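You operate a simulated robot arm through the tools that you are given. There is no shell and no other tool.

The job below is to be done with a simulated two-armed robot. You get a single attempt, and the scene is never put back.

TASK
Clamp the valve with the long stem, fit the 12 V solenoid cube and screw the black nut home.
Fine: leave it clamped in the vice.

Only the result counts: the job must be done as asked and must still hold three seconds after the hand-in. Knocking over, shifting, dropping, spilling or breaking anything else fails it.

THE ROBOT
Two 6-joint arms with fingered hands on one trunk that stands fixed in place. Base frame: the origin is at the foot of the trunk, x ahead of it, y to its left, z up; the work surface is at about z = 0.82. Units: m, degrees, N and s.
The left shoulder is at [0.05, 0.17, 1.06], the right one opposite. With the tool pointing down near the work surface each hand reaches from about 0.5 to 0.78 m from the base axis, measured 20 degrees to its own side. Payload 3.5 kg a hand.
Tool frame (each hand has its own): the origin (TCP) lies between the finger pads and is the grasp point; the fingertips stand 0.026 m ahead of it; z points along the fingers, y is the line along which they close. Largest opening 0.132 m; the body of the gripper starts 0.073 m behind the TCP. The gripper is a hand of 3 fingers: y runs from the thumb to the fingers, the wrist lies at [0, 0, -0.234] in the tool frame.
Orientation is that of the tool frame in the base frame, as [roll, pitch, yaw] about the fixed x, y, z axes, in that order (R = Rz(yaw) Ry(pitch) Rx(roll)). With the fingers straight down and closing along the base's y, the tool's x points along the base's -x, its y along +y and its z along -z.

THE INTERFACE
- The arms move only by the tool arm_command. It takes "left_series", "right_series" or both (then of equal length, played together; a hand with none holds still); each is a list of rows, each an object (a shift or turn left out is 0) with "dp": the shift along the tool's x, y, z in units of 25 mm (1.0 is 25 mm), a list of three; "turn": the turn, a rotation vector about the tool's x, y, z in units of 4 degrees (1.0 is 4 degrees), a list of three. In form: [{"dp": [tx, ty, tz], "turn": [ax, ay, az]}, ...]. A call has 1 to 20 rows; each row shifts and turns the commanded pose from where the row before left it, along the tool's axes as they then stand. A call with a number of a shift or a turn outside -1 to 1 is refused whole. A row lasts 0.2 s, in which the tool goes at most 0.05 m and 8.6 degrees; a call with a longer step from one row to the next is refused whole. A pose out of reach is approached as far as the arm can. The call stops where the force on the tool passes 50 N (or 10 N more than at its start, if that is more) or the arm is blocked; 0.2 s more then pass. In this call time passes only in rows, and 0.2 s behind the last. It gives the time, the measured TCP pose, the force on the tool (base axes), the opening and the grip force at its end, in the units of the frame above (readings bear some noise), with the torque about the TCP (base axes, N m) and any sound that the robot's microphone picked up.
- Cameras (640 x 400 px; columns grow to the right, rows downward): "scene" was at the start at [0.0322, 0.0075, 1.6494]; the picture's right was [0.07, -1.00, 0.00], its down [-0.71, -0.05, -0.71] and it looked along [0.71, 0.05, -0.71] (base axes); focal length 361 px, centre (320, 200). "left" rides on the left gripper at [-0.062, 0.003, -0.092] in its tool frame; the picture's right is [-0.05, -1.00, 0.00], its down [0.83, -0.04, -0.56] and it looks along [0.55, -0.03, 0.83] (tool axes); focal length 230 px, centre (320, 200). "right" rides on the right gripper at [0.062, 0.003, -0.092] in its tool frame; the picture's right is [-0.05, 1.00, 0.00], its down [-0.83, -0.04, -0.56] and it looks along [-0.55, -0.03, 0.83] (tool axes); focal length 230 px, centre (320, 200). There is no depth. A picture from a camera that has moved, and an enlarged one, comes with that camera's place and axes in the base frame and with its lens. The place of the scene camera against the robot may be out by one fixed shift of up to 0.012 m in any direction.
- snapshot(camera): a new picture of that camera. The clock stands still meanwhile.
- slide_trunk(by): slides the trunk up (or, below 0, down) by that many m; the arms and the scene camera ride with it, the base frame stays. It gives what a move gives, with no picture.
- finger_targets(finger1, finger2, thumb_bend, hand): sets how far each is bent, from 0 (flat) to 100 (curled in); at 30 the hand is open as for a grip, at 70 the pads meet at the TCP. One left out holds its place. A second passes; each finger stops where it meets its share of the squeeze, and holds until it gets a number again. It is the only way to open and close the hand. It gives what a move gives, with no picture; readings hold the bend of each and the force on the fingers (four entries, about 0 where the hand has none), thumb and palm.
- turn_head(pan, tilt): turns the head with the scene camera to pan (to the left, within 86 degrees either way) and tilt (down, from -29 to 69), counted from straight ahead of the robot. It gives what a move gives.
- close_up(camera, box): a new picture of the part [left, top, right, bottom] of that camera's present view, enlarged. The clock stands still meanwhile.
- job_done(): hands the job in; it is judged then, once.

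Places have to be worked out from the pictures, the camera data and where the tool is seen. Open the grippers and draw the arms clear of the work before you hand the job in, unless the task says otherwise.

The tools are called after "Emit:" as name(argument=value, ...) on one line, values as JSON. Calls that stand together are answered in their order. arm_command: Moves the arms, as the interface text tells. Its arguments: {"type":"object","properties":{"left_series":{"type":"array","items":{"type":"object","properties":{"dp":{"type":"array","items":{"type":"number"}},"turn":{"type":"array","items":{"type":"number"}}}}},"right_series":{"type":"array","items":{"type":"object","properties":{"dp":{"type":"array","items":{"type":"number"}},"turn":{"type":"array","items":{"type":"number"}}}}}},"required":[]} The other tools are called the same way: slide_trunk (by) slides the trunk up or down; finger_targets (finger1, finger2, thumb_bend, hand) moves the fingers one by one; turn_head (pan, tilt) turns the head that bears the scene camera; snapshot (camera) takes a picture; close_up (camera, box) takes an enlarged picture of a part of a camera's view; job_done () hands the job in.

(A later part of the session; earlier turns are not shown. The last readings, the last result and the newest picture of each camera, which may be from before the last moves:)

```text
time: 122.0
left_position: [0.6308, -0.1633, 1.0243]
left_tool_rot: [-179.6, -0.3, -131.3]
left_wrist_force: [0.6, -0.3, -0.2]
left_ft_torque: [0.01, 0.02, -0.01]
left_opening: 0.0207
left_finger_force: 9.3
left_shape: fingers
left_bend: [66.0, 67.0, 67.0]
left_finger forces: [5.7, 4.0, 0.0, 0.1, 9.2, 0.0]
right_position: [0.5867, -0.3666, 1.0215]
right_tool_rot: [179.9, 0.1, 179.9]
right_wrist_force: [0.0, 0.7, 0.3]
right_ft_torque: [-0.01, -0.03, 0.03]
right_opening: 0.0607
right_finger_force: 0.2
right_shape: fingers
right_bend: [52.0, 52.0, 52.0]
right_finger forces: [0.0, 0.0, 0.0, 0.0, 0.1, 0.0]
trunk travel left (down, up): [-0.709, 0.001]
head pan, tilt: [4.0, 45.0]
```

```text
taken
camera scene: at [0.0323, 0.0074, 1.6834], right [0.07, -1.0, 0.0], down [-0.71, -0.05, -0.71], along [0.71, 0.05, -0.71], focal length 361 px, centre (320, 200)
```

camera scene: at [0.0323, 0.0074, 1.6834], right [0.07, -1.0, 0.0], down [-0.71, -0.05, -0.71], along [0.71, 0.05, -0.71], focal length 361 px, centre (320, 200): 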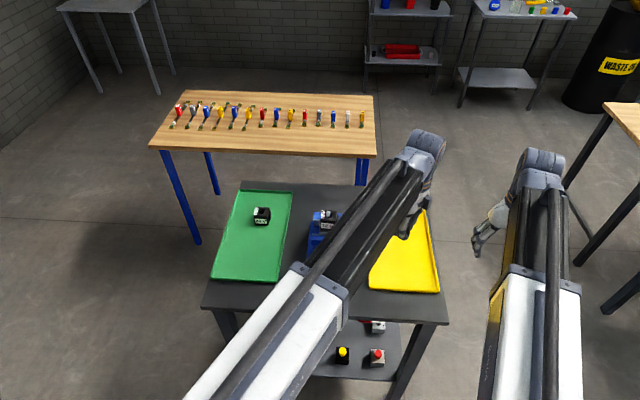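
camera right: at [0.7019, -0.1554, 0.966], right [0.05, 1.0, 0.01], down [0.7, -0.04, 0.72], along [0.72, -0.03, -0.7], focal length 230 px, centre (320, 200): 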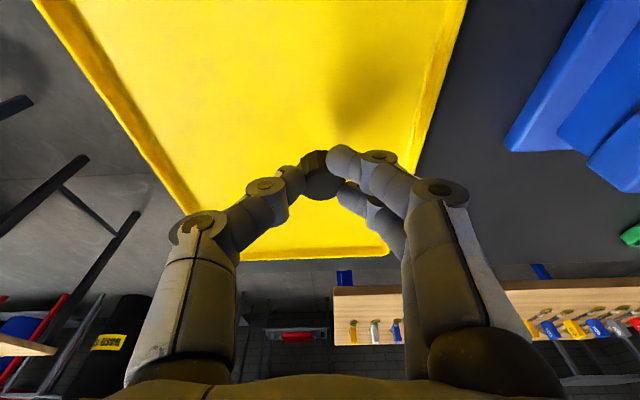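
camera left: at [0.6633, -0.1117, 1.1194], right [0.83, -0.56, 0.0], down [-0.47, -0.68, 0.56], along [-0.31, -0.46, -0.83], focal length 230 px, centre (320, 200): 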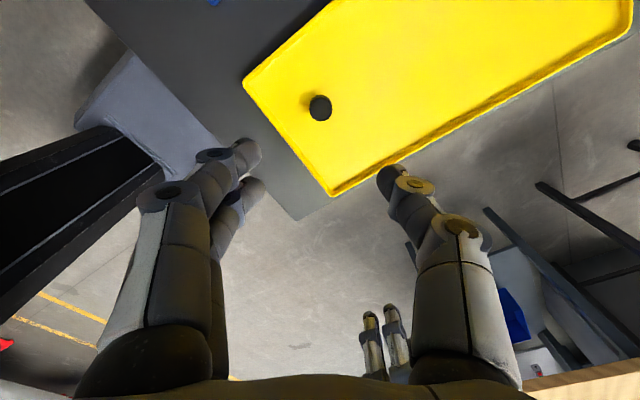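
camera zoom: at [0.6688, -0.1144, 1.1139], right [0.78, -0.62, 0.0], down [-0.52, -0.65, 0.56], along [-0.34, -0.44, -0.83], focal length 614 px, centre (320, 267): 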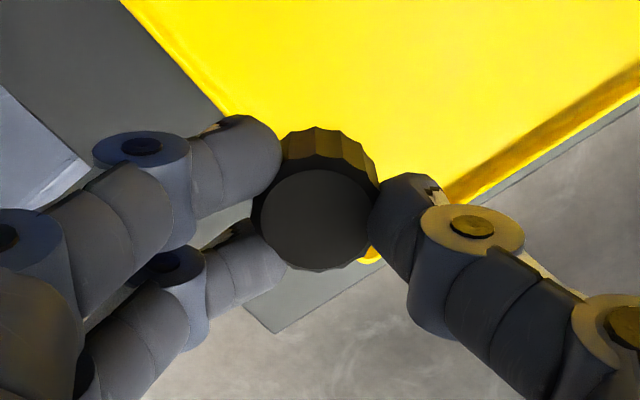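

The nut is held level. I move it to just short of the stem, at about (0.685, 0.062), so the left camera can see the stub beside the fingers.

Emit:
arm_command(left_series=[{"dp": [-0.819, 0.434, 0]}, {"dp": [-0.819, 0.434, 0]}, {"dp": [-0.819, 0.434, 0]}, {"dp": [-0.819, 0.434, 0]}, {"dp": [-0.819, 0.434, 0]}, {"dp": [-0.819, 0.434, 0]}, {"dp": [-0.819, 0.434, 0]}, {"dp": [-0.819, 0.434, 0]}, {"dp": [-0.819, 0.434, 0]}, {"dp": [-0.819, 0.434, 0]}, {}, {}])

Emit:
snapshot(camera="left")

Emit:
close_up(camera="scene", box=[290, 170, 370, 250])

```text
time: 124.6
left_position: [0.6843, 0.0613, 1.0206]
left_tool_rot: [-179.7, -0.3, -131.3]
left_wrist_force: [-0.5, 0.0, -0.4]
left_ft_torque: [-0.04, -0.02, 0.0]
left_opening: 0.0207
left_finger_force: 8.8
left_shape: fingers
left_bend: [66.0, 67.0, 67.0]
left_finger forces: [5.7, 3.9, 0.0, 0.0, 9.2, 0.0]
right_position: [0.5879, -0.3666, 1.021]
right_tool_rot: [180.0, 0.1, -179.9]
right_wrist_force: [-0.8, -0.5, 0.3]
right_ft_torque: [-0.03, 0.0, 0.01]
right_opening: 0.0604
right_finger_force: 0.1
right_shape: fingers
right_bend: [52.0, 52.0, 52.0]
right_finger forces: [0.0, 0.0, 0.1, 0.0, 0.0, 0.1]
trunk travel left (down, up): [-0.709, 0.001]
head pan, tilt: [4.0, 45.0]
```

```text
taken
camera left: at [0.7226, 0.1095, 1.1128], right [0.78, -0.62, 0.0], down [-0.52, -0.65, 0.56], along [-0.34, -0.44, -0.83], focal length 230 px, centre (320, 200)
```

left: 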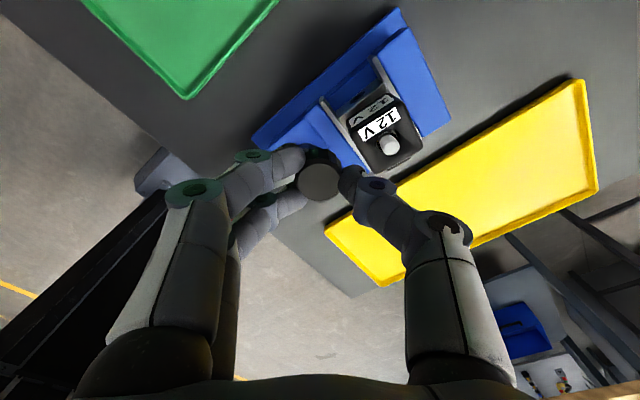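

```text
5.00 times, centred on (330, 210) of scene
camera zoom: at [0.0323, 0.0074, 1.6834], right [0.07, -1.0, 0.0], down [-0.71, -0.05, -0.71], along [0.71, 0.05, -0.71], focal length 1803 px, centre (270, 150)
```

zoom: 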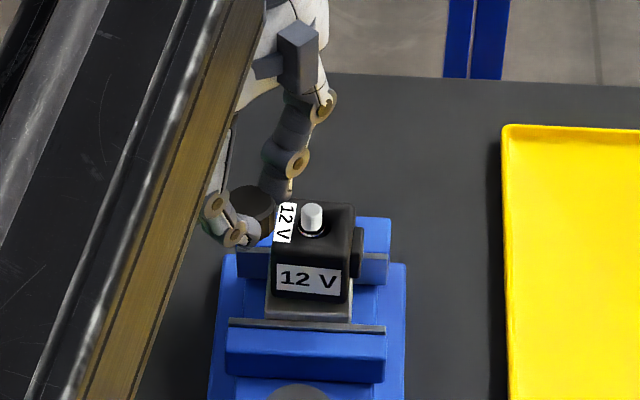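

Excellent view. I zoom in to measure stub and nut in the same camera.

Emit:
close_up(camera="left", box=[290, 80, 430, 220])

Emit:
close_up(camera="scene", box=[310, 195, 350, 235])

```text
2.86 times, centred on (360, 150) of left
camera zoom: at [0.7226, 0.1095, 1.1128], right [0.78, -0.62, 0.0], down [-0.52, -0.65, 0.56], along [-0.34, -0.44, -0.83], focal length 657 px, centre (206, 343)
```

zoom: 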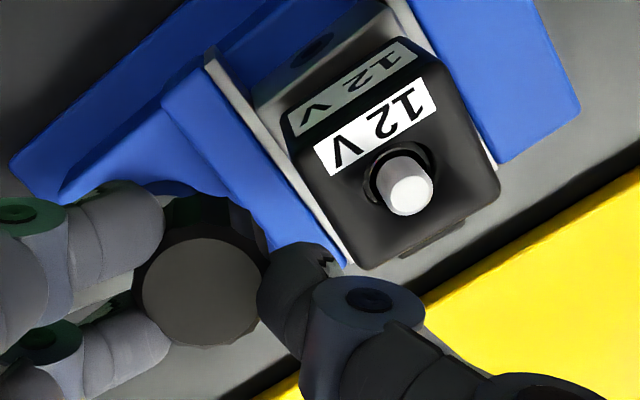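

```text
10.00 times, centred on (330, 215) of scene
camera zoom: at [0.0323, 0.0074, 1.6834], right [0.07, -1.0, 0.0], down [-0.71, -0.05, -0.71], along [0.71, 0.05, -0.71], focal length 3606 px, centre (220, 50)
```

zoom: 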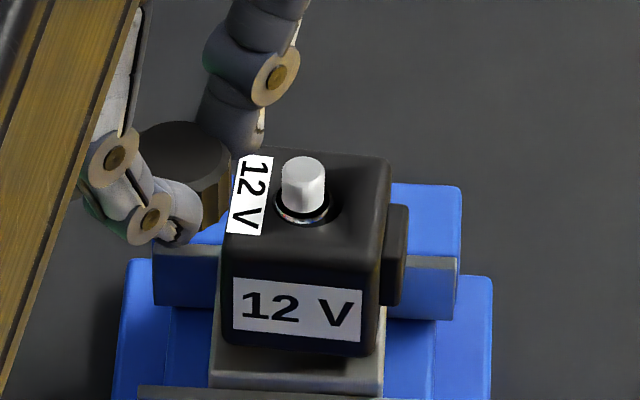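

Measured in the left camera: stub at about (0.7253, 0.0295), nut axis at (0.684, 0.0605). I shift the nut by (+41, -31) mm to be over the stub.

Emit:
arm_command(left_series=[{"dp": [-0.05, -0.68, 0]}, {"dp": [-0.05, -0.68, 0]}, {"dp": [-0.05, -0.69, 0]}, {}, {}])

Emit:
close_up(camera="left", box=[250, 100, 390, 240])

Emit:
close_up(camera="scene", box=[310, 180, 350, 230])

```text
time: 125.8
left_position: [0.7277, 0.0303, 1.0194]
left_tool_rot: [-179.7, -0.2, -131.4]
left_wrist_force: [-0.1, -0.1, 0.0]
left_ft_torque: [-0.04, 0.0, 0.04]
left_opening: 0.0207
left_finger_force: 9.4
left_shape: fingers
left_bend: [66.0, 67.0, 67.0]
left_finger forces: [5.7, 3.9, 0.0, 0.1, 9.2, 0.1]
right_position: [0.5879, -0.3675, 1.0207]
right_tool_rot: [180.0, 0.0, 180.0]
right_wrist_force: [-0.6, -0.6, 0.4]
right_ft_torque: [0.01, 0.01, 0.0]
right_opening: 0.0606
right_finger_force: 0.1
right_shape: fingers
right_bend: [52.0, 52.0, 52.0]
right_finger forces: [0.0, 0.0, 0.0, 0.0, 0.0, 0.1]
trunk travel left (down, up): [-0.709, 0.001]
head pan, tilt: [4.0, 45.0]
```

```text
2.86 times, centred on (320, 170) of left
camera zoom: at [0.7654, 0.079, 1.1123], right [0.78, -0.62, 0.0], down [-0.52, -0.65, 0.56], along [-0.34, -0.44, -0.83], focal length 657 px, centre (320, 286)
```

zoom: 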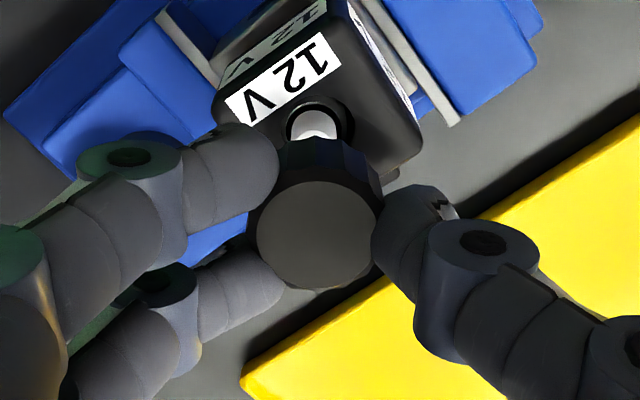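

```text
8.00 times, centred on (330, 205) of scene
camera zoom: at [0.0323, 0.0074, 1.6834], right [0.07, -1.0, 0.0], down [-0.71, -0.05, -0.71], along [0.71, 0.05, -0.71], focal length 2885 px, centre (240, 160)
```

zoom: 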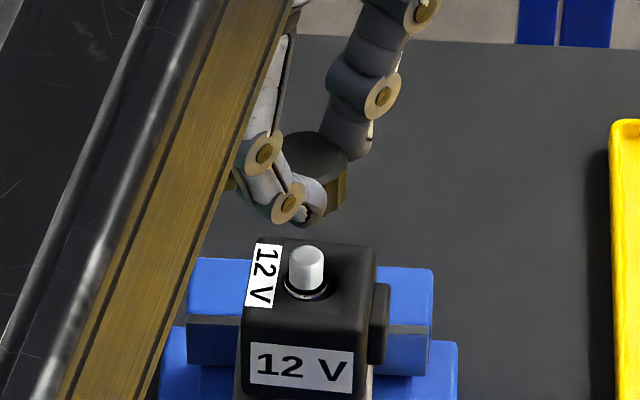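

The nut hovers above the stub. I lower to 3 mm above it and recheck alignment from both cameras.

Emit:
arm_command(left_series=[{"dp": [0, 0, 0.3]}, {"dp": [0, 0, 0.3]}, {"dp": [0, 0, 0.2]}, {}])

Emit:
close_up(camera="scene", box=[315, 190, 345, 230])

Emit:
close_up(camera="left", box=[250, 100, 390, 240])

```text
time: 126.8
left_position: [0.7269, 0.0297, 1.001]
left_tool_rot: [-179.8, -0.2, -131.4]
left_wrist_force: [0.7, -0.3, 0.0]
left_ft_torque: [-0.01, 0.03, -0.03]
left_opening: 0.0207
left_finger_force: 9.1
left_shape: fingers
left_bend: [66.0, 68.0, 67.0]
left_finger forces: [5.7, 3.8, 0.1, 0.0, 9.2, 0.1]
right_position: [0.5873, -0.3672, 1.0205]
right_tool_rot: [-180.0, 0.0, -180.0]
right_wrist_force: [0.9, 0.0, -1.3]
right_ft_torque: [0.01, -0.01, -0.02]
right_opening: 0.0606
right_finger_force: 0.0
right_shape: fingers
right_bend: [52.0, 52.0, 52.0]
right_finger forces: [0.1, 0.0, 0.1, 0.1, 0.0, 0.0]
trunk travel left (down, up): [-0.709, 0.001]
head pan, tilt: [4.0, 45.0]
```

```text
10.00 times, centred on (330, 210) of scene
camera zoom: at [0.0323, 0.0074, 1.6834], right [0.07, -1.0, 0.0], down [-0.71, -0.05, -0.71], along [0.71, 0.05, -0.71], focal length 3606 px, centre (220, 100)
```

zoom: 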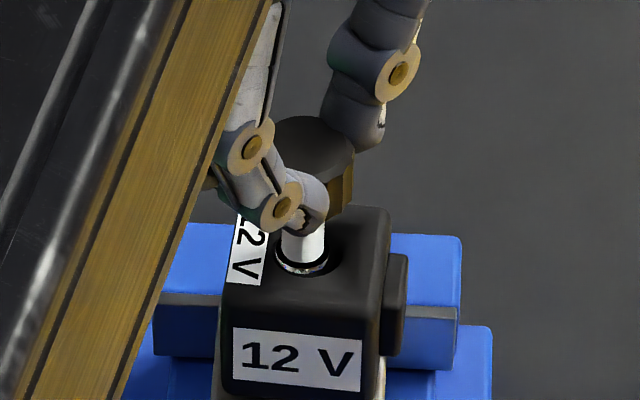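

```text
2.86 times, centred on (320, 170) of left
camera zoom: at [0.7654, 0.0785, 1.0925], right [0.78, -0.62, 0.0], down [-0.52, -0.65, 0.56], along [-0.34, -0.44, -0.83], focal length 657 px, centre (320, 286)
```

zoom: 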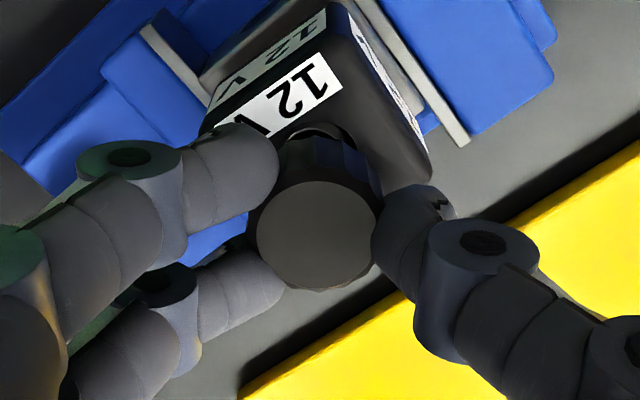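

Both cameras show alignment within about half a millimetre. I lower gently until the nut meets the stub.

Emit:
arm_command(left_series=[{"dp": [0, 0, 0.12]}, {"dp": [0, 0, 0.12]}, {}])

Emit:
arm_command(left_series=[{"dp": [0, 0, 0.1]}, {"dp": [0, 0, 0.1]}, {}])

```text
time: 127.6
left_position: [0.7279, 0.0304, 0.9941]
left_tool_rot: [-179.7, -0.3, -131.5]
left_wrist_force: [0.8, -0.6, -0.3]
left_ft_torque: [0.0, 0.04, 0.03]
left_opening: 0.0206
left_finger_force: 9.6
left_shape: fingers
left_bend: [66.0, 68.0, 67.0]
left_finger forces: [5.7, 3.9, 0.1, 0.1, 9.2, 0.0]
right_position: [0.587, -0.3672, 1.022]
right_tool_rot: [180.0, 0.0, -180.0]
right_wrist_force: [0.5, 0.2, 0.7]
right_ft_torque: [0.02, 0.02, 0.02]
right_opening: 0.0607
right_finger_force: 0.1
right_shape: fingers
right_bend: [52.0, 52.0, 52.0]
right_finger forces: [0.0, 0.1, 0.1, 0.0, 0.0, 0.0]
trunk travel left (down, up): [-0.709, 0.001]
head pan, tilt: [4.0, 45.0]
```

```text
time: 128.4
left_position: [0.726, 0.0295, 0.9885]
left_tool_rot: [-179.7, -0.3, -131.4]
left_wrist_force: [0.6, 0.6, 0.1]
left_ft_torque: [0.01, -0.02, 0.01]
left_opening: 0.0209
left_finger_force: 9.3
left_shape: fingers
left_bend: [66.0, 68.0, 67.0]
left_finger forces: [5.7, 3.9, 0.0, 0.1, 9.3, 0.1]
right_position: [0.5867, -0.3651, 1.0214]
right_tool_rot: [-179.9, 0.0, 180.0]
right_wrist_force: [-0.6, -0.3, 0.5]
right_ft_torque: [-0.01, -0.03, 0.0]
right_opening: 0.0607
right_finger_force: 0.0
right_shape: fingers
right_bend: [52.0, 52.0, 52.0]
right_finger forces: [0.0, 0.0, 0.0, 0.0, 0.0, 0.0]
trunk travel left (down, up): [-0.709, 0.001]
head pan, tilt: [4.0, 45.0]
```

Still no contact at 0.9885. I continue in small steps.

Emit:
arm_command(left_series=[{"dp": [0, 0, 0.08]}, {"dp": [0, 0, 0.08]}, {}])

Emit:
close_up(camera="scene", box=[315, 190, 345, 230])

```text
time: 129.2
left_position: [0.7246, 0.0293, 0.984]
left_tool_rot: [-179.7, -0.3, -131.4]
left_wrist_force: [0.3, -0.3, 0.0]
left_ft_torque: [0.04, 0.01, -0.02]
left_opening: 0.0206
left_finger_force: 9.2
left_shape: fingers
left_bend: [66.0, 68.0, 67.0]
left_finger forces: [5.6, 3.9, 0.0, 0.0, 9.2, 0.1]
right_position: [0.5857, -0.3665, 1.0211]
right_tool_rot: [179.9, 0.0, 180.0]
right_wrist_force: [-0.5, 0.6, -0.8]
right_ft_torque: [0.0, 0.0, -0.02]
right_opening: 0.0604
right_finger_force: 0.0
right_shape: fingers
right_bend: [52.0, 52.0, 52.0]
right_finger forces: [0.0, 0.0, 0.0, 0.0, 0.0, 0.2]
trunk travel left (down, up): [-0.709, 0.001]
head pan, tilt: [4.0, 45.0]
```

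```text
10.00 times, centred on (330, 210) of scene
camera zoom: at [0.0323, 0.0074, 1.6834], right [0.07, -1.0, 0.0], down [-0.71, -0.05, -0.71], along [0.71, 0.05, -0.71], focal length 3606 px, centre (220, 100)
```

zoom: 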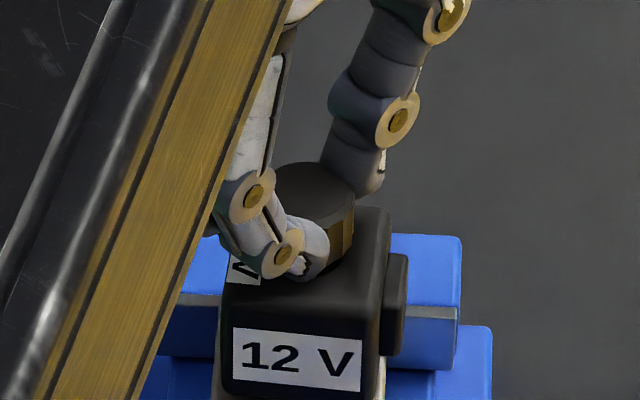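

Still no contact, so the stub is probably entering the nut's bore. I lower a bit more.

Emit:
arm_command(left_series=[{"dp": [0, 0, 0.08]}, {}])

Emit:
arm_command(left_series=[{"dp": [0, 0, 0.08]}, {}])

Emit:
arm_command(left_series=[{"dp": [0, 0, 0.08]}, {}])

```text
time: 129.8
left_position: [0.7258, 0.0295, 0.9841]
left_tool_rot: [-179.7, -0.4, -131.5]
left_wrist_force: [-0.9, 0.0, 0.1]
left_ft_torque: [0.0, -0.02, 0.0]
left_opening: 0.0207
left_finger_force: 9.4
left_shape: fingers
left_bend: [66.0, 68.0, 67.0]
left_finger forces: [5.7, 3.9, 0.0, 0.0, 9.2, 0.0]
right_position: [0.5871, -0.3669, 1.021]
right_tool_rot: [-180.0, 0.1, 179.9]
right_wrist_force: [0.7, -0.8, -0.5]
right_ft_torque: [0.0, 0.02, 0.01]
right_opening: 0.0607
right_finger_force: 0.1
right_shape: fingers
right_bend: [52.0, 52.0, 52.0]
right_finger forces: [0.0, 0.0, 0.1, 0.1, 0.1, 0.0]
trunk travel left (down, up): [-0.709, 0.001]
head pan, tilt: [4.0, 45.0]
```

```text
time: 130.4
left_position: [0.725, 0.0297, 0.9821]
left_tool_rot: [-179.7, -0.3, -131.4]
left_wrist_force: [-1.6, -1.0, 0.6]
left_ft_torque: [-0.03, -0.02, 0.0]
left_opening: 0.0203
left_finger_force: 9.8
left_shape: fingers
left_bend: [66.0, 67.0, 67.0]
left_finger forces: [5.9, 4.4, 0.1, 0.0, 9.3, 0.0]
right_position: [0.5879, -0.3673, 1.0218]
right_tool_rot: [180.0, 0.0, 180.0]
right_wrist_force: [0.5, -0.8, 0.6]
right_ft_torque: [-0.01, 0.0, 0.01]
right_opening: 0.0605
right_finger_force: 0.0
right_shape: fingers
right_bend: [52.0, 52.0, 52.0]
right_finger forces: [0.0, 0.1, 0.0, 0.1, 0.1, 0.0]
trunk travel left (down, up): [-0.709, 0.001]
head pan, tilt: [4.0, 45.0]
```

```text
time: 131.0
left_position: [0.7252, 0.0292, 0.9798]
left_tool_rot: [-179.7, -0.2, -131.3]
left_wrist_force: [0.6, -1.5, 6.5]
left_ft_torque: [-0.01, -0.04, 0.01]
left_opening: 0.0206
left_finger_force: 10.7
left_shape: fingers
left_bend: [67.0, 68.0, 67.0]
left_finger forces: [6.3, 4.3, 0.0, 0.1, 10.7, 0.0]
right_position: [0.5865, -0.3675, 1.0222]
right_tool_rot: [-179.9, 0.0, -179.9]
right_wrist_force: [0.6, 0.3, -0.2]
right_ft_torque: [0.01, 0.01, -0.03]
right_opening: 0.0604
right_finger_force: 0.0
right_shape: fingers
right_bend: [52.0, 52.0, 52.0]
right_finger forces: [0.0, 0.0, 0.0, 0.0, 0.0, 0.1]
trunk travel left (down, up): [-0.709, 0.001]
head pan, tilt: [4.0, 45.0]
```

First contact: 6.5 N upward at z = 0.980. I look at where the nut is relative to the cube.

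Emit:
close_up(camera="scene", box=[315, 190, 345, 230])

Emit:
close_up(camera="left", box=[250, 100, 390, 240])

```text
10.00 times, centred on (330, 210) of scene
camera zoom: at [0.0315, 0.0072, 1.6836], right [0.07, -1.0, 0.0], down [-0.71, -0.05, -0.71], along [0.71, 0.05, -0.71], focal length 3606 px, centre (220, 100)
```

zoom: 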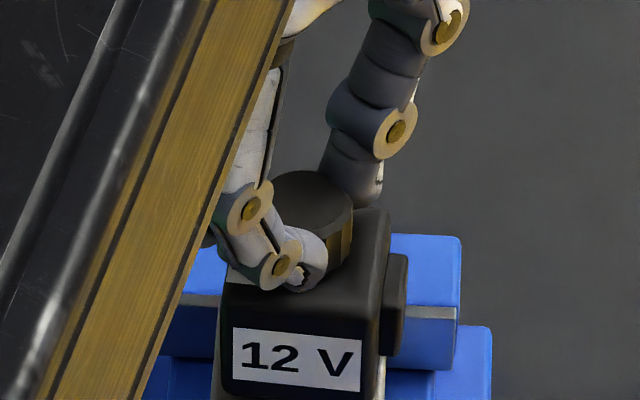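

```text
2.86 times, centred on (320, 170) of left
camera zoom: at [0.7634, 0.0784, 1.0717], right [0.78, -0.62, 0.01], down [-0.52, -0.65, 0.56], along [-0.34, -0.44, -0.83], focal length 657 px, centre (320, 286)
```

zoom: 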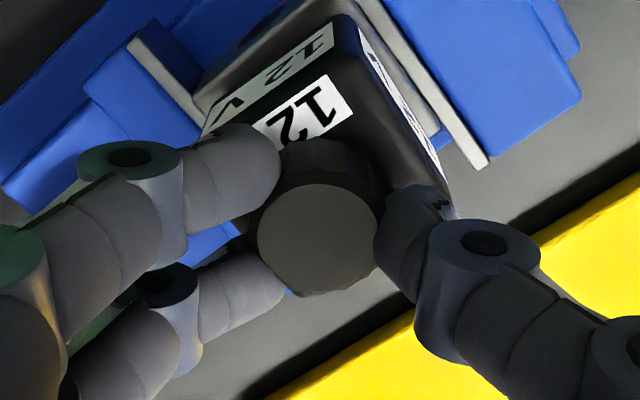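

The nut is a few mm above the cube top with the stub inside. I start turning clockwise with light preload and watch height and torque.

Emit:
arm_command(left_series=[{"turn": [0, 0, 1]}, {"turn": [0, 0, 1]}, {"turn": [0, 0, 1], "dp": [0, 0, 0.01]}, {"turn": [0, 0, 1]}, {"turn": [0, 0, 1]}, {"turn": [0, 0, 1], "dp": [0, 0, 0.01]}, {"turn": [0, 0, 1]}, {"turn": [0, 0, 1]}, {"turn": [0, 0, 1], "dp": [0, 0, 0.01]}, {"turn": [0, 0, 1]}, {"turn": [0, 0, 1]}, {"turn": [0, 0, 1]}])

Emit:
close_up(camera="scene", box=[315, 190, 345, 230])

Emit:
close_up(camera="left", box=[250, 100, 390, 240])

```text
time: 133.6
left_position: [0.7248, 0.0303, 0.9789]
left_tool_rot: [-179.6, 0.2, -179.5]
left_wrist_force: [-5.2, -3.7, 8.9]
left_ft_torque: [-0.14, 0.08, 0.02]
left_opening: 0.0208
left_finger_force: 11.5
left_shape: fingers
left_bend: [68.0, 69.0, 67.0]
left_finger forces: [4.6, 6.2, 0.0, 0.0, 12.1, 0.0]
right_position: [0.5867, -0.3673, 1.0221]
right_tool_rot: [179.9, 0.1, -180.0]
right_wrist_force: [0.6, 0.1, -0.3]
right_ft_torque: [0.01, 0.0, -0.01]
right_opening: 0.0604
right_finger_force: 0.0
right_shape: fingers
right_bend: [52.0, 52.0, 52.0]
right_finger forces: [0.1, 0.0, 0.0, 0.0, 0.0, 0.1]
trunk travel left (down, up): [-0.709, 0.001]
head pan, tilt: [4.0, 45.0]
```

```text
10.00 times, centred on (330, 210) of scene
camera zoom: at [0.0307, 0.0069, 1.6835], right [0.07, -1.0, 0.0], down [-0.7, -0.05, -0.71], along [0.71, 0.05, -0.71], focal length 3606 px, centre (220, 100)
```

zoom: 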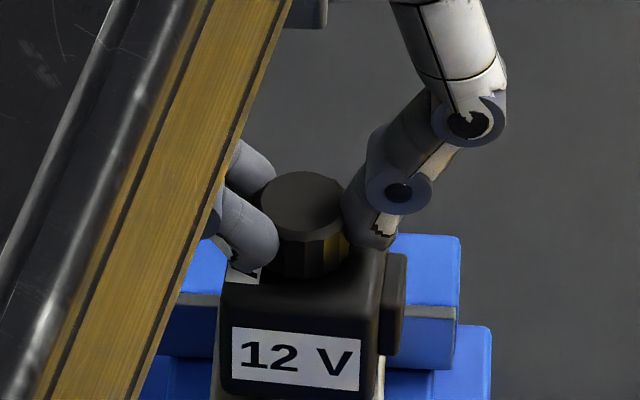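

```text
2.86 times, centred on (320, 170) of left
camera zoom: at [0.7868, 0.0346, 1.071], right [0.06, -1.0, 0.01], down [-0.83, -0.05, 0.55], along [-0.55, -0.04, -0.83], focal length 657 px, centre (320, 286)
```

zoom: 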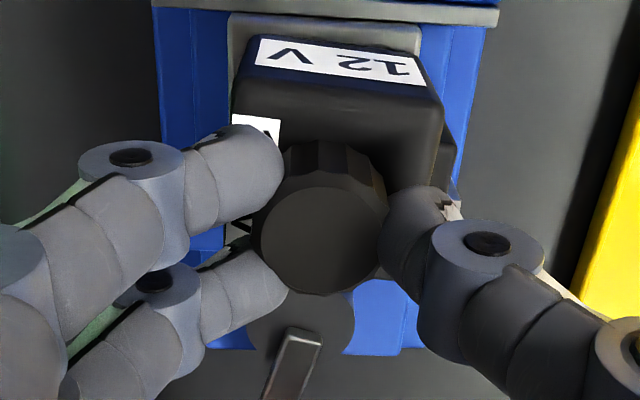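

The nut turns with the fingers. I correct for the lateral force (about 1.5 mm toward -x, -y) and keep turning clockwise.

Emit:
arm_command(left_series=[{"dp": [0.05, -0.04, 0]}, {"turn": [0, 0, 1]}, {"turn": [0, 0, 1]}, {"turn": [0, 0, 1]}, {"turn": [0, 0, 1]}, {"turn": [0, 0, 1]}, {"turn": [0, 0, 1]}, {"turn": [0, 0, 1]}, {"turn": [0, 0, 1]}, {"turn": [0, 0, 1]}, {"turn": [0, 0, 1]}, {"turn": [0, 0, 1]}, {"turn": [0, 0, 1]}, {"turn": [0, 0, 1]}, {"turn": [0, 0, 1]}, {"turn": [0, 0, 1]}, {}])

Emit:
close_up(camera="scene", box=[315, 190, 345, 230])

Emit:
close_up(camera="left", box=[250, 100, 390, 240])

```text
time: 137.2
left_position: [0.7236, 0.0291, 0.9787]
left_tool_rot: [-179.8, 0.4, 120.6]
left_wrist_force: [0.6, 3.5, 7.4]
left_ft_torque: [0.05, -0.03, -0.01]
left_opening: 0.0204
left_finger_force: 11.5
left_shape: fingers
left_bend: [68.0, 69.0, 68.0]
left_finger forces: [6.3, 6.9, 0.0, 0.0, 9.2, 0.0]
right_position: [0.5876, -0.3669, 1.0229]
right_tool_rot: [-180.0, 0.0, -179.9]
right_wrist_force: [-1.0, -0.8, -0.5]
right_ft_torque: [0.04, -0.04, 0.03]
right_opening: 0.0606
right_finger_force: 0.1
right_shape: fingers
right_bend: [52.0, 52.0, 52.0]
right_finger forces: [0.1, 0.0, 0.0, 0.1, 0.0, 0.1]
trunk travel left (down, up): [-0.709, 0.001]
head pan, tilt: [4.0, 45.0]
```

```text
10.00 times, centred on (330, 210) of scene
camera zoom: at [0.0317, 0.0079, 1.6835], right [0.07, -1.0, 0.0], down [-0.71, -0.05, -0.71], along [0.71, 0.05, -0.71], focal length 3606 px, centre (220, 100)
```

zoom: 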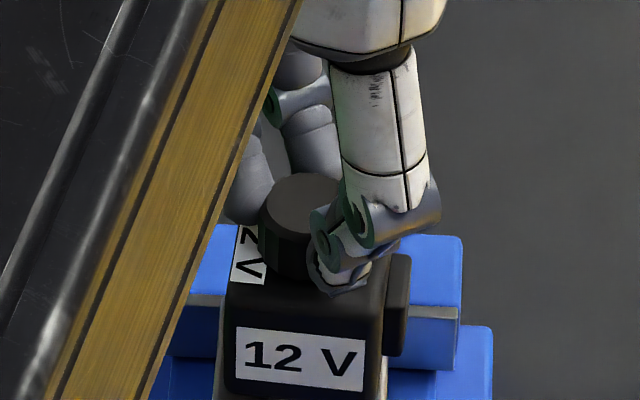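

```text
2.86 times, centred on (320, 170) of left
camera zoom: at [0.7584, -0.0221, 1.0709], right [-0.83, -0.55, 0.0], down [-0.46, 0.7, 0.55], along [-0.31, 0.46, -0.84], focal length 657 px, centre (320, 286)
```

zoom: 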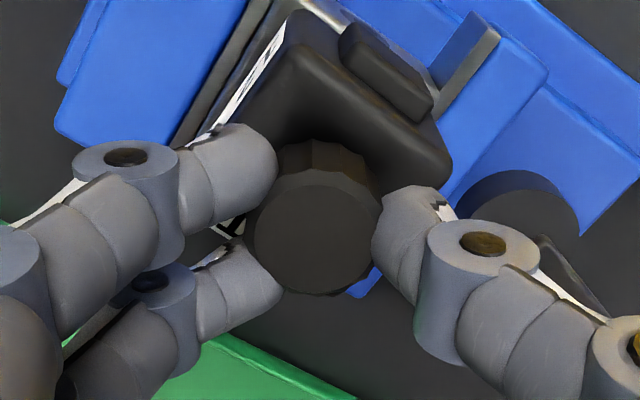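

Turned 108° so far, with z edging down under steady light force. I continue the stroke.

Emit:
arm_command(left_series=[{"turn": [0, 0, 1]}, {"turn": [0, 0, 1]}, {"turn": [0, 0, 1]}, {"turn": [0, 0, 1], "dp": [0, 0, 0.01]}, {"turn": [0, 0, 1]}, {"turn": [0, 0, 1]}, {"turn": [0, 0, 1]}, {"turn": [0, 0, 1], "dp": [0, 0, 0.01]}, {"turn": [0, 0, 1]}, {"turn": [0, 0, 1]}, {"turn": [0, 0, 1]}, {"turn": [0, 0, 1], "dp": [0, 0, 0.01]}, {"turn": [0, 0, 1]}, {"turn": [0, 0, 1]}, {"turn": [0, 0, 1]}, {"turn": [0, 0, 1]}, {"turn": [0, 0, 1]}, {"turn": [0, 0, 1]}, {"turn": [0, 0, 1]}, {}])

Emit:
close_up(camera="scene", box=[315, 190, 345, 230])

Emit:
close_up(camera="left", box=[250, 100, 390, 240])

```text
time: 141.4
left_position: [0.7241, 0.0289, 0.9777]
left_tool_rot: [179.7, 0.3, 44.5]
left_wrist_force: [2.6, 2.9, 5.6]
left_ft_torque: [0.07, 0.01, 0.03]
left_opening: 0.0202
left_finger_force: 11.4
left_shape: fingers
left_bend: [68.0, 69.0, 68.0]
left_finger forces: [5.6, 6.9, 0.1, 0.1, 10.5, 0.1]
right_position: [0.5865, -0.3656, 1.0216]
right_tool_rot: [179.9, 0.0, 180.0]
right_wrist_force: [0.2, 0.0, 0.6]
right_ft_torque: [-0.02, -0.02, -0.02]
right_opening: 0.0606
right_finger_force: 0.0
right_shape: fingers
right_bend: [52.0, 52.0, 52.0]
right_finger forces: [0.0, 0.0, 0.0, 0.1, 0.0, 0.0]
trunk travel left (down, up): [-0.709, 0.001]
head pan, tilt: [4.0, 45.0]
```

```text
10.00 times, centred on (330, 210) of scene
camera zoom: at [0.032, 0.0077, 1.6835], right [0.07, -1.0, 0.0], down [-0.71, -0.05, -0.71], along [0.71, 0.05, -0.71], focal length 3606 px, centre (220, 100)
```

zoom: 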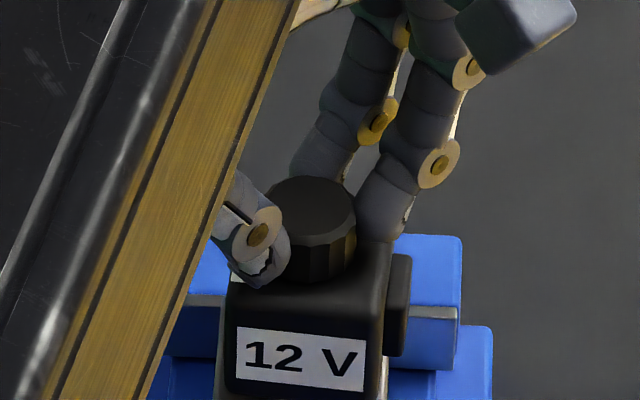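

```text
2.86 times, centred on (320, 170) of left
camera zoom: at [0.683, -0.0157, 1.07], right [-0.74, 0.67, -0.01], down [0.56, 0.62, 0.55], along [0.38, 0.4, -0.83], focal length 657 px, centre (320, 286)
```

zoom: 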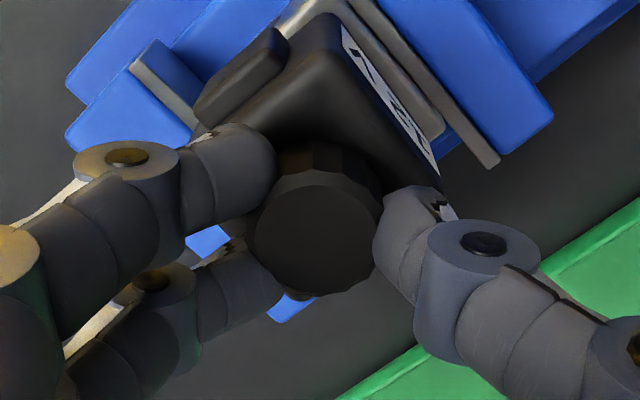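

Good: 184° turned and the nut is sinking (z = 0.9777, force falling). I continue with a little more feed.

Emit:
arm_command(left_series=[{"turn": [0, 0, 1], "dp": [0, 0, 0.01]}, {"turn": [0, 0, 1]}, {"turn": [0, 0, 1], "dp": [0, 0, 0.01]}, {"turn": [0, 0, 1]}, {"turn": [0, 0, 1], "dp": [0, 0, 0.01]}, {"turn": [0, 0, 1]}, {"turn": [0, 0, 1], "dp": [0, 0, 0.01]}, {"turn": [0, 0, 1]}, {"turn": [0, 0, 1], "dp": [0, 0, 0.01]}, {"turn": [0, 0, 1]}, {"turn": [0, 0, 1]}, {"turn": [0, 0, 1]}, {"turn": [0, 0, 1]}, {"turn": [0, 0, 1]}, {"turn": [0, 0, 1]}, {}])

Emit:
close_up(camera="scene", box=[315, 190, 345, 230])

```text
time: 144.8
left_position: [0.7242, 0.0298, 0.9767]
left_tool_rot: [179.4, -0.2, -15.4]
left_wrist_force: [8.1, 2.1, 6.7]
left_ft_torque: [0.08, -0.15, -0.02]
left_opening: 0.0205
left_finger_force: 11.9
left_shape: fingers
left_bend: [68.0, 69.0, 68.0]
left_finger forces: [4.7, 7.2, 0.0, 0.0, 12.5, 0.0]
right_position: [0.5868, -0.3671, 1.0214]
right_tool_rot: [-180.0, 0.0, -180.0]
right_wrist_force: [-0.2, 0.5, 0.8]
right_ft_torque: [0.01, -0.03, 0.03]
right_opening: 0.0604
right_finger_force: 0.2
right_shape: fingers
right_bend: [52.0, 52.0, 52.0]
right_finger forces: [0.0, 0.0, 0.1, 0.0, 0.0, 0.0]
trunk travel left (down, up): [-0.709, 0.001]
head pan, tilt: [4.0, 45.0]
```

```text
10.00 times, centred on (330, 210) of scene
camera zoom: at [0.0325, 0.0075, 1.6835], right [0.07, -1.0, 0.0], down [-0.71, -0.05, -0.71], along [0.71, 0.05, -0.71], focal length 3606 px, centre (220, 100)
```

zoom: 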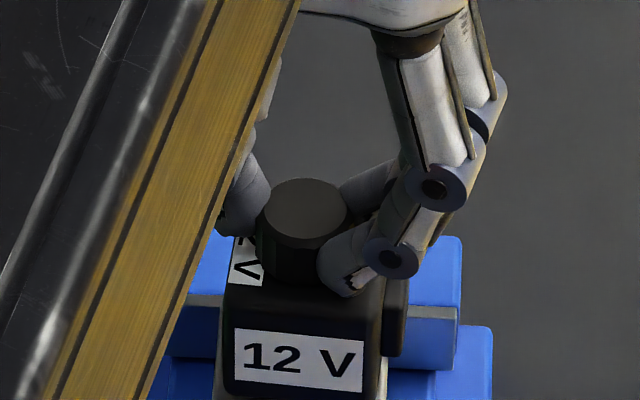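

244° turned and the nut is about 3–4 mm lower. I relieve the lateral force and continue until the wrist limit or the nut tightens.

Emit:
arm_command(left_series=[{"dp": [0.06, -0.04, 0]}, {"turn": [0, 0, 1], "dp": [0, 0, 0.01]}, {"turn": [0, 0, 1]}, {"turn": [0, 0, 1], "dp": [0, 0, 0.01]}, {"turn": [0, 0, 1]}, {"turn": [0, 0, 1], "dp": [0, 0, 0.01]}, {"turn": [0, 0, 1]}, {"turn": [0, 0, 1], "dp": [0, 0, 0.01]}, {"turn": [0, 0, 1]}, {}])

Emit:
close_up(camera="scene", box=[315, 190, 345, 230])

Emit:
close_up(camera="left", box=[250, 100, 390, 240])

```text
time: 147.0
left_position: [0.7263, 0.0296, 0.9757]
left_tool_rot: [179.9, -0.4, -47.4]
left_wrist_force: [-2.4, -1.1, 6.4]
left_ft_torque: [-0.03, 0.08, 0.06]
left_opening: 0.0209
left_finger_force: 10.8
left_shape: fingers
left_bend: [68.0, 69.0, 68.0]
left_finger forces: [7.1, 6.2, 0.1, 0.0, 8.7, 0.0]
right_position: [0.5872, -0.3669, 1.0214]
right_tool_rot: [-180.0, 0.1, 180.0]
right_wrist_force: [0.1, -0.4, 0.3]
right_ft_torque: [-0.03, 0.0, 0.01]
right_opening: 0.0606
right_finger_force: 0.0
right_shape: fingers
right_bend: [52.0, 52.0, 52.0]
right_finger forces: [0.1, 0.1, 0.0, 0.0, 0.0, 0.1]
trunk travel left (down, up): [-0.709, 0.001]
head pan, tilt: [4.0, 45.0]
```

```text
10.00 times, centred on (330, 210) of scene
camera zoom: at [0.0313, 0.0073, 1.6835], right [0.07, -1.0, 0.0], down [-0.7, -0.05, -0.71], along [0.71, 0.05, -0.71], focal length 3606 px, centre (220, 100)
```

zoom: 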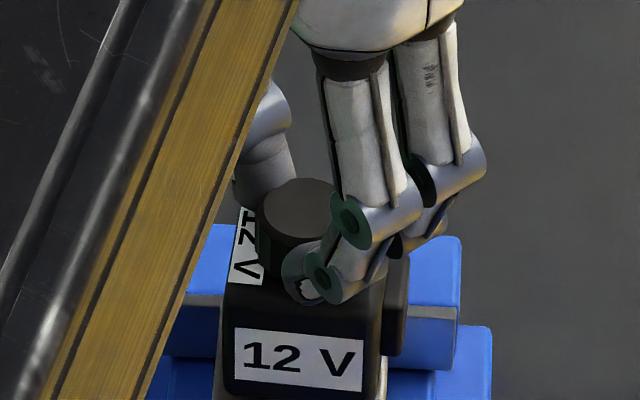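

```text
2.86 times, centred on (320, 170) of left
camera zoom: at [0.682, 0.0732, 1.0679], right [0.7, 0.71, 0.0], down [0.59, -0.58, 0.56], along [0.4, -0.39, -0.83], focal length 657 px, centre (320, 286)
```

zoom: 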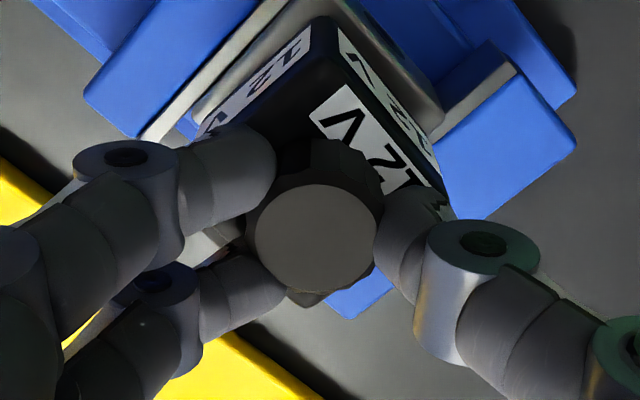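

There is still wrist range at yaw -47°, and the nut keeps sinking (z = 0.9757). I continue.

Emit:
arm_command(left_series=[{"turn": [0, 0, 1], "dp": [0, 0, 0.01]}, {"turn": [0, 0, 1]}, {"turn": [0, 0, 1], "dp": [0, 0, 0.01]}, {"turn": [0, 0, 1]}, {"turn": [0, 0, 1], "dp": [0, 0, 0.01]}, {"turn": [0, 0, 1]}, {"turn": [0, 0, 1], "dp": [0, 0, 0.01]}, {"turn": [0, 0, 1]}, {"turn": [0, 0, 1]}, {"turn": [0, 0, 1]}, {"turn": [0, 0, 1]}, {"turn": [0, 0, 1]}, {}])

Emit:
close_up(camera="scene", box=[315, 190, 345, 230])

```text
time: 149.8
left_position: [0.7243, 0.0227, 0.9757]
left_tool_rot: [-179.9, 0.0, -94.8]
left_wrist_force: [2.3, 2.5, 0.8]
left_ft_torque: [0.11, 0.02, -0.02]
left_opening: 0.0223
left_finger_force: 8.0
left_shape: fingers
left_bend: [68.0, 70.0, 67.0]
left_finger forces: [8.0, 2.5, 0.0, 0.0, 6.5, 0.0]
left hand out of reach, approached as far as the arm can: row 12
right_position: [0.5875, -0.3677, 1.0223]
right_tool_rot: [-180.0, -0.1, -180.0]
right_wrist_force: [-1.2, -0.4, -0.1]
right_ft_torque: [0.0, 0.02, -0.01]
right_opening: 0.0606
right_finger_force: 0.1
right_shape: fingers
right_bend: [52.0, 52.0, 52.0]
right_finger forces: [0.0, 0.0, 0.0, 0.1, 0.0, 0.1]
trunk travel left (down, up): [-0.709, 0.001]
head pan, tilt: [4.0, 45.0]
```

```text
10.00 times, centred on (330, 210) of scene
camera zoom: at [0.0324, 0.0077, 1.6834], right [0.07, -1.0, 0.0], down [-0.71, -0.05, -0.71], along [0.71, 0.05, -0.71], focal length 3606 px, centre (220, 100)
```

zoom: 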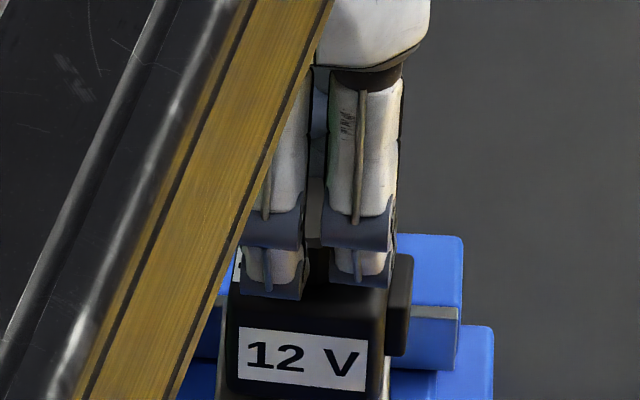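

The wrist limit was reached at -95° and the hand drifted 7 mm sideways. I release the nut, lift and inspect it.

Emit:
finger_targets(hand="left", finger1=54, finger2=54, thumb_bend=54)

Emit:
arm_command(left_series=[{"dp": [0, 0, -0.4]}, {"dp": [0, 0, -0.8]}, {"dp": [0, 0, -0.8]}, {}])

Emit:
close_up(camera="left", box=[250, 60, 390, 240])

Emit:
close_up(camera="scene", box=[315, 190, 345, 230])

```text
time: 150.8
left_position: [0.7253, 0.0214, 0.9748]
left_tool_rot: [-179.8, -0.3, -94.8]
left_wrist_force: [0.1, -0.5, 0.2]
left_ft_torque: [0.01, 0.01, 0.0]
left_opening: 0.0539
left_finger_force: 0.1
left_shape: fingers
left_bend: [54.0, 54.0, 54.0]
left_finger forces: [0.1, 0.0, 0.0, 0.0, 0.0, 0.1]
right_position: [0.5872, -0.3667, 1.0215]
right_tool_rot: [180.0, 0.0, -180.0]
right_wrist_force: [0.0, -0.3, 0.4]
right_ft_torque: [0.0, 0.0, -0.03]
right_opening: 0.0604
right_finger_force: 0.0
right_shape: fingers
right_bend: [52.0, 52.0, 52.0]
right_finger forces: [0.1, 0.0, 0.0, 0.1, 0.0, 0.1]
trunk travel left (down, up): [-0.709, 0.001]
head pan, tilt: [4.0, 45.0]
```

```text
time: 151.8
left_position: [0.7256, 0.0208, 1.0236]
left_tool_rot: [-180.0, -0.2, -94.8]
left_wrist_force: [-0.8, 0.5, -0.9]
left_ft_torque: [0.01, -0.02, 0.03]
left_opening: 0.0539
left_finger_force: 0.0
left_shape: fingers
left_bend: [54.0, 54.0, 54.0]
left_finger forces: [0.1, 0.0, 0.0, 0.0, 0.1, 0.0]
right_position: [0.5878, -0.3672, 1.0225]
right_tool_rot: [180.0, 0.0, -179.9]
right_wrist_force: [0.2, 0.0, 0.3]
right_ft_torque: [-0.01, 0.01, -0.01]
right_opening: 0.0606
right_finger_force: 0.0
right_shape: fingers
right_bend: [52.0, 52.0, 52.0]
right_finger forces: [0.0, 0.0, 0.0, 0.0, 0.0, 0.0]
trunk travel left (down, up): [-0.709, 0.001]
head pan, tilt: [4.0, 45.0]
```

```text
2.22 times, centred on (320, 150) of left
camera zoom: at [0.727, 0.083, 1.116], right [1.0, -0.03, 0.0], down [-0.03, -0.83, 0.56], along [-0.02, -0.56, -0.83], focal length 511 px, centre (320, 311)
```

zoom: 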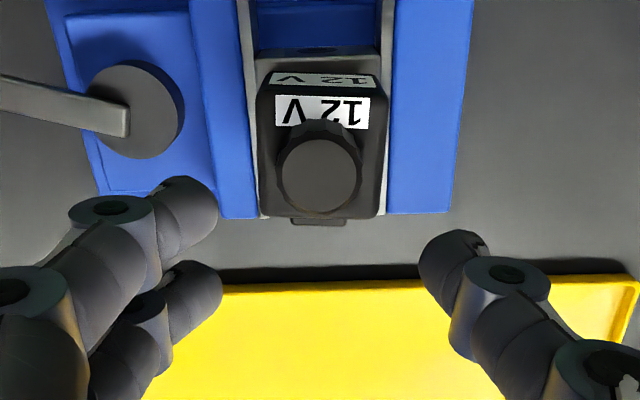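

```text
10.00 times, centred on (330, 210) of scene
camera zoom: at [0.0323, 0.0074, 1.6834], right [0.07, -1.0, 0.0], down [-0.71, -0.05, -0.71], along [0.71, 0.05, -0.71], focal length 3606 px, centre (220, 100)
```

zoom: 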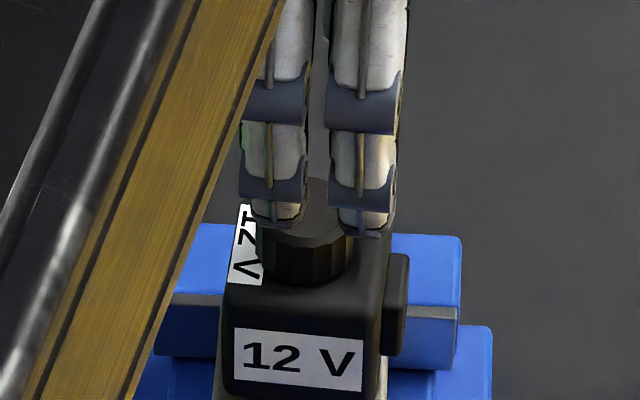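

The nut sits upright on the thread at about (0.725, 0.0306). I wind the wrist back counter-clockwise, above the nut, for the next stroke.

Emit:
arm_command(left_series=[{"turn": [0, 0, -1]}, {"turn": [0, 0, -1]}, {"turn": [0, 0, -1]}, {"turn": [0, 0, -1]}, {"turn": [0, 0, -1]}, {"turn": [0, 0, -1]}, {"turn": [0, 0, -1]}, {"turn": [0, 0, -1]}, {"turn": [0, 0, -1]}, {"turn": [0, 0, -1]}, {"turn": [0, 0, -1]}, {"turn": [0, 0, -1]}, {"turn": [0, 0, -1]}, {"turn": [0, 0, -1]}, {"turn": [0, 0, -1]}, {"turn": [0, 0, -1]}, {"turn": [0, 0, -1]}, {"turn": [0, 0, -1]}, {"turn": [0, 0, -1]}, {"turn": [0, 0, -1]}])

Emit:
close_up(camera="scene", box=[315, 190, 345, 230])

Emit:
close_up(camera="left", box=[250, 60, 390, 240])

```text
time: 156.0
left_position: [0.7257, 0.022, 1.0267]
left_tool_rot: [179.6, 0.0, -15.3]
left_wrist_force: [0.1, -1.0, 0.1]
left_ft_torque: [0.03, 0.01, 0.02]
left_opening: 0.0539
left_finger_force: 0.0
left_shape: fingers
left_bend: [54.0, 54.0, 54.0]
left_finger forces: [0.0, 0.1, 0.0, 0.1, 0.0, 0.0]
right_position: [0.5874, -0.3672, 1.0205]
right_tool_rot: [179.9, 0.0, 180.0]
right_wrist_force: [-0.1, -0.3, -1.0]
right_ft_torque: [-0.03, 0.01, 0.01]
right_opening: 0.0607
right_finger_force: 0.0
right_shape: fingers
right_bend: [52.0, 52.0, 52.0]
right_finger forces: [0.1, 0.0, 0.0, 0.0, 0.0, 0.0]
trunk travel left (down, up): [-0.709, 0.001]
head pan, tilt: [4.0, 45.0]
```

```text
10.00 times, centred on (330, 210) of scene
camera zoom: at [0.0323, 0.0074, 1.6834], right [0.07, -1.0, 0.0], down [-0.71, -0.05, -0.71], along [0.71, 0.05, -0.71], focal length 3606 px, centre (220, 100)
```

zoom: 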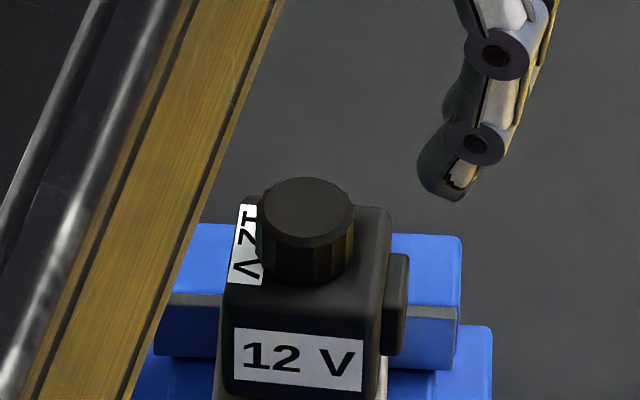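

```text
2.22 times, centred on (320, 150) of left
camera zoom: at [0.6646, 0.0345, 1.1174], right [0.21, 0.98, -0.01], down [0.81, -0.17, 0.56], along [0.54, -0.12, -0.83], focal length 511 px, centre (320, 311)
```

zoom: 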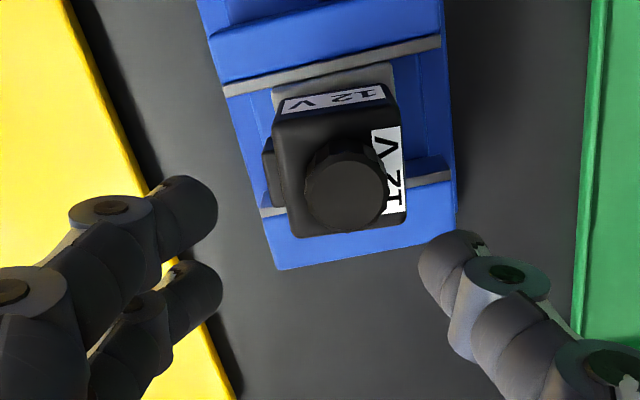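

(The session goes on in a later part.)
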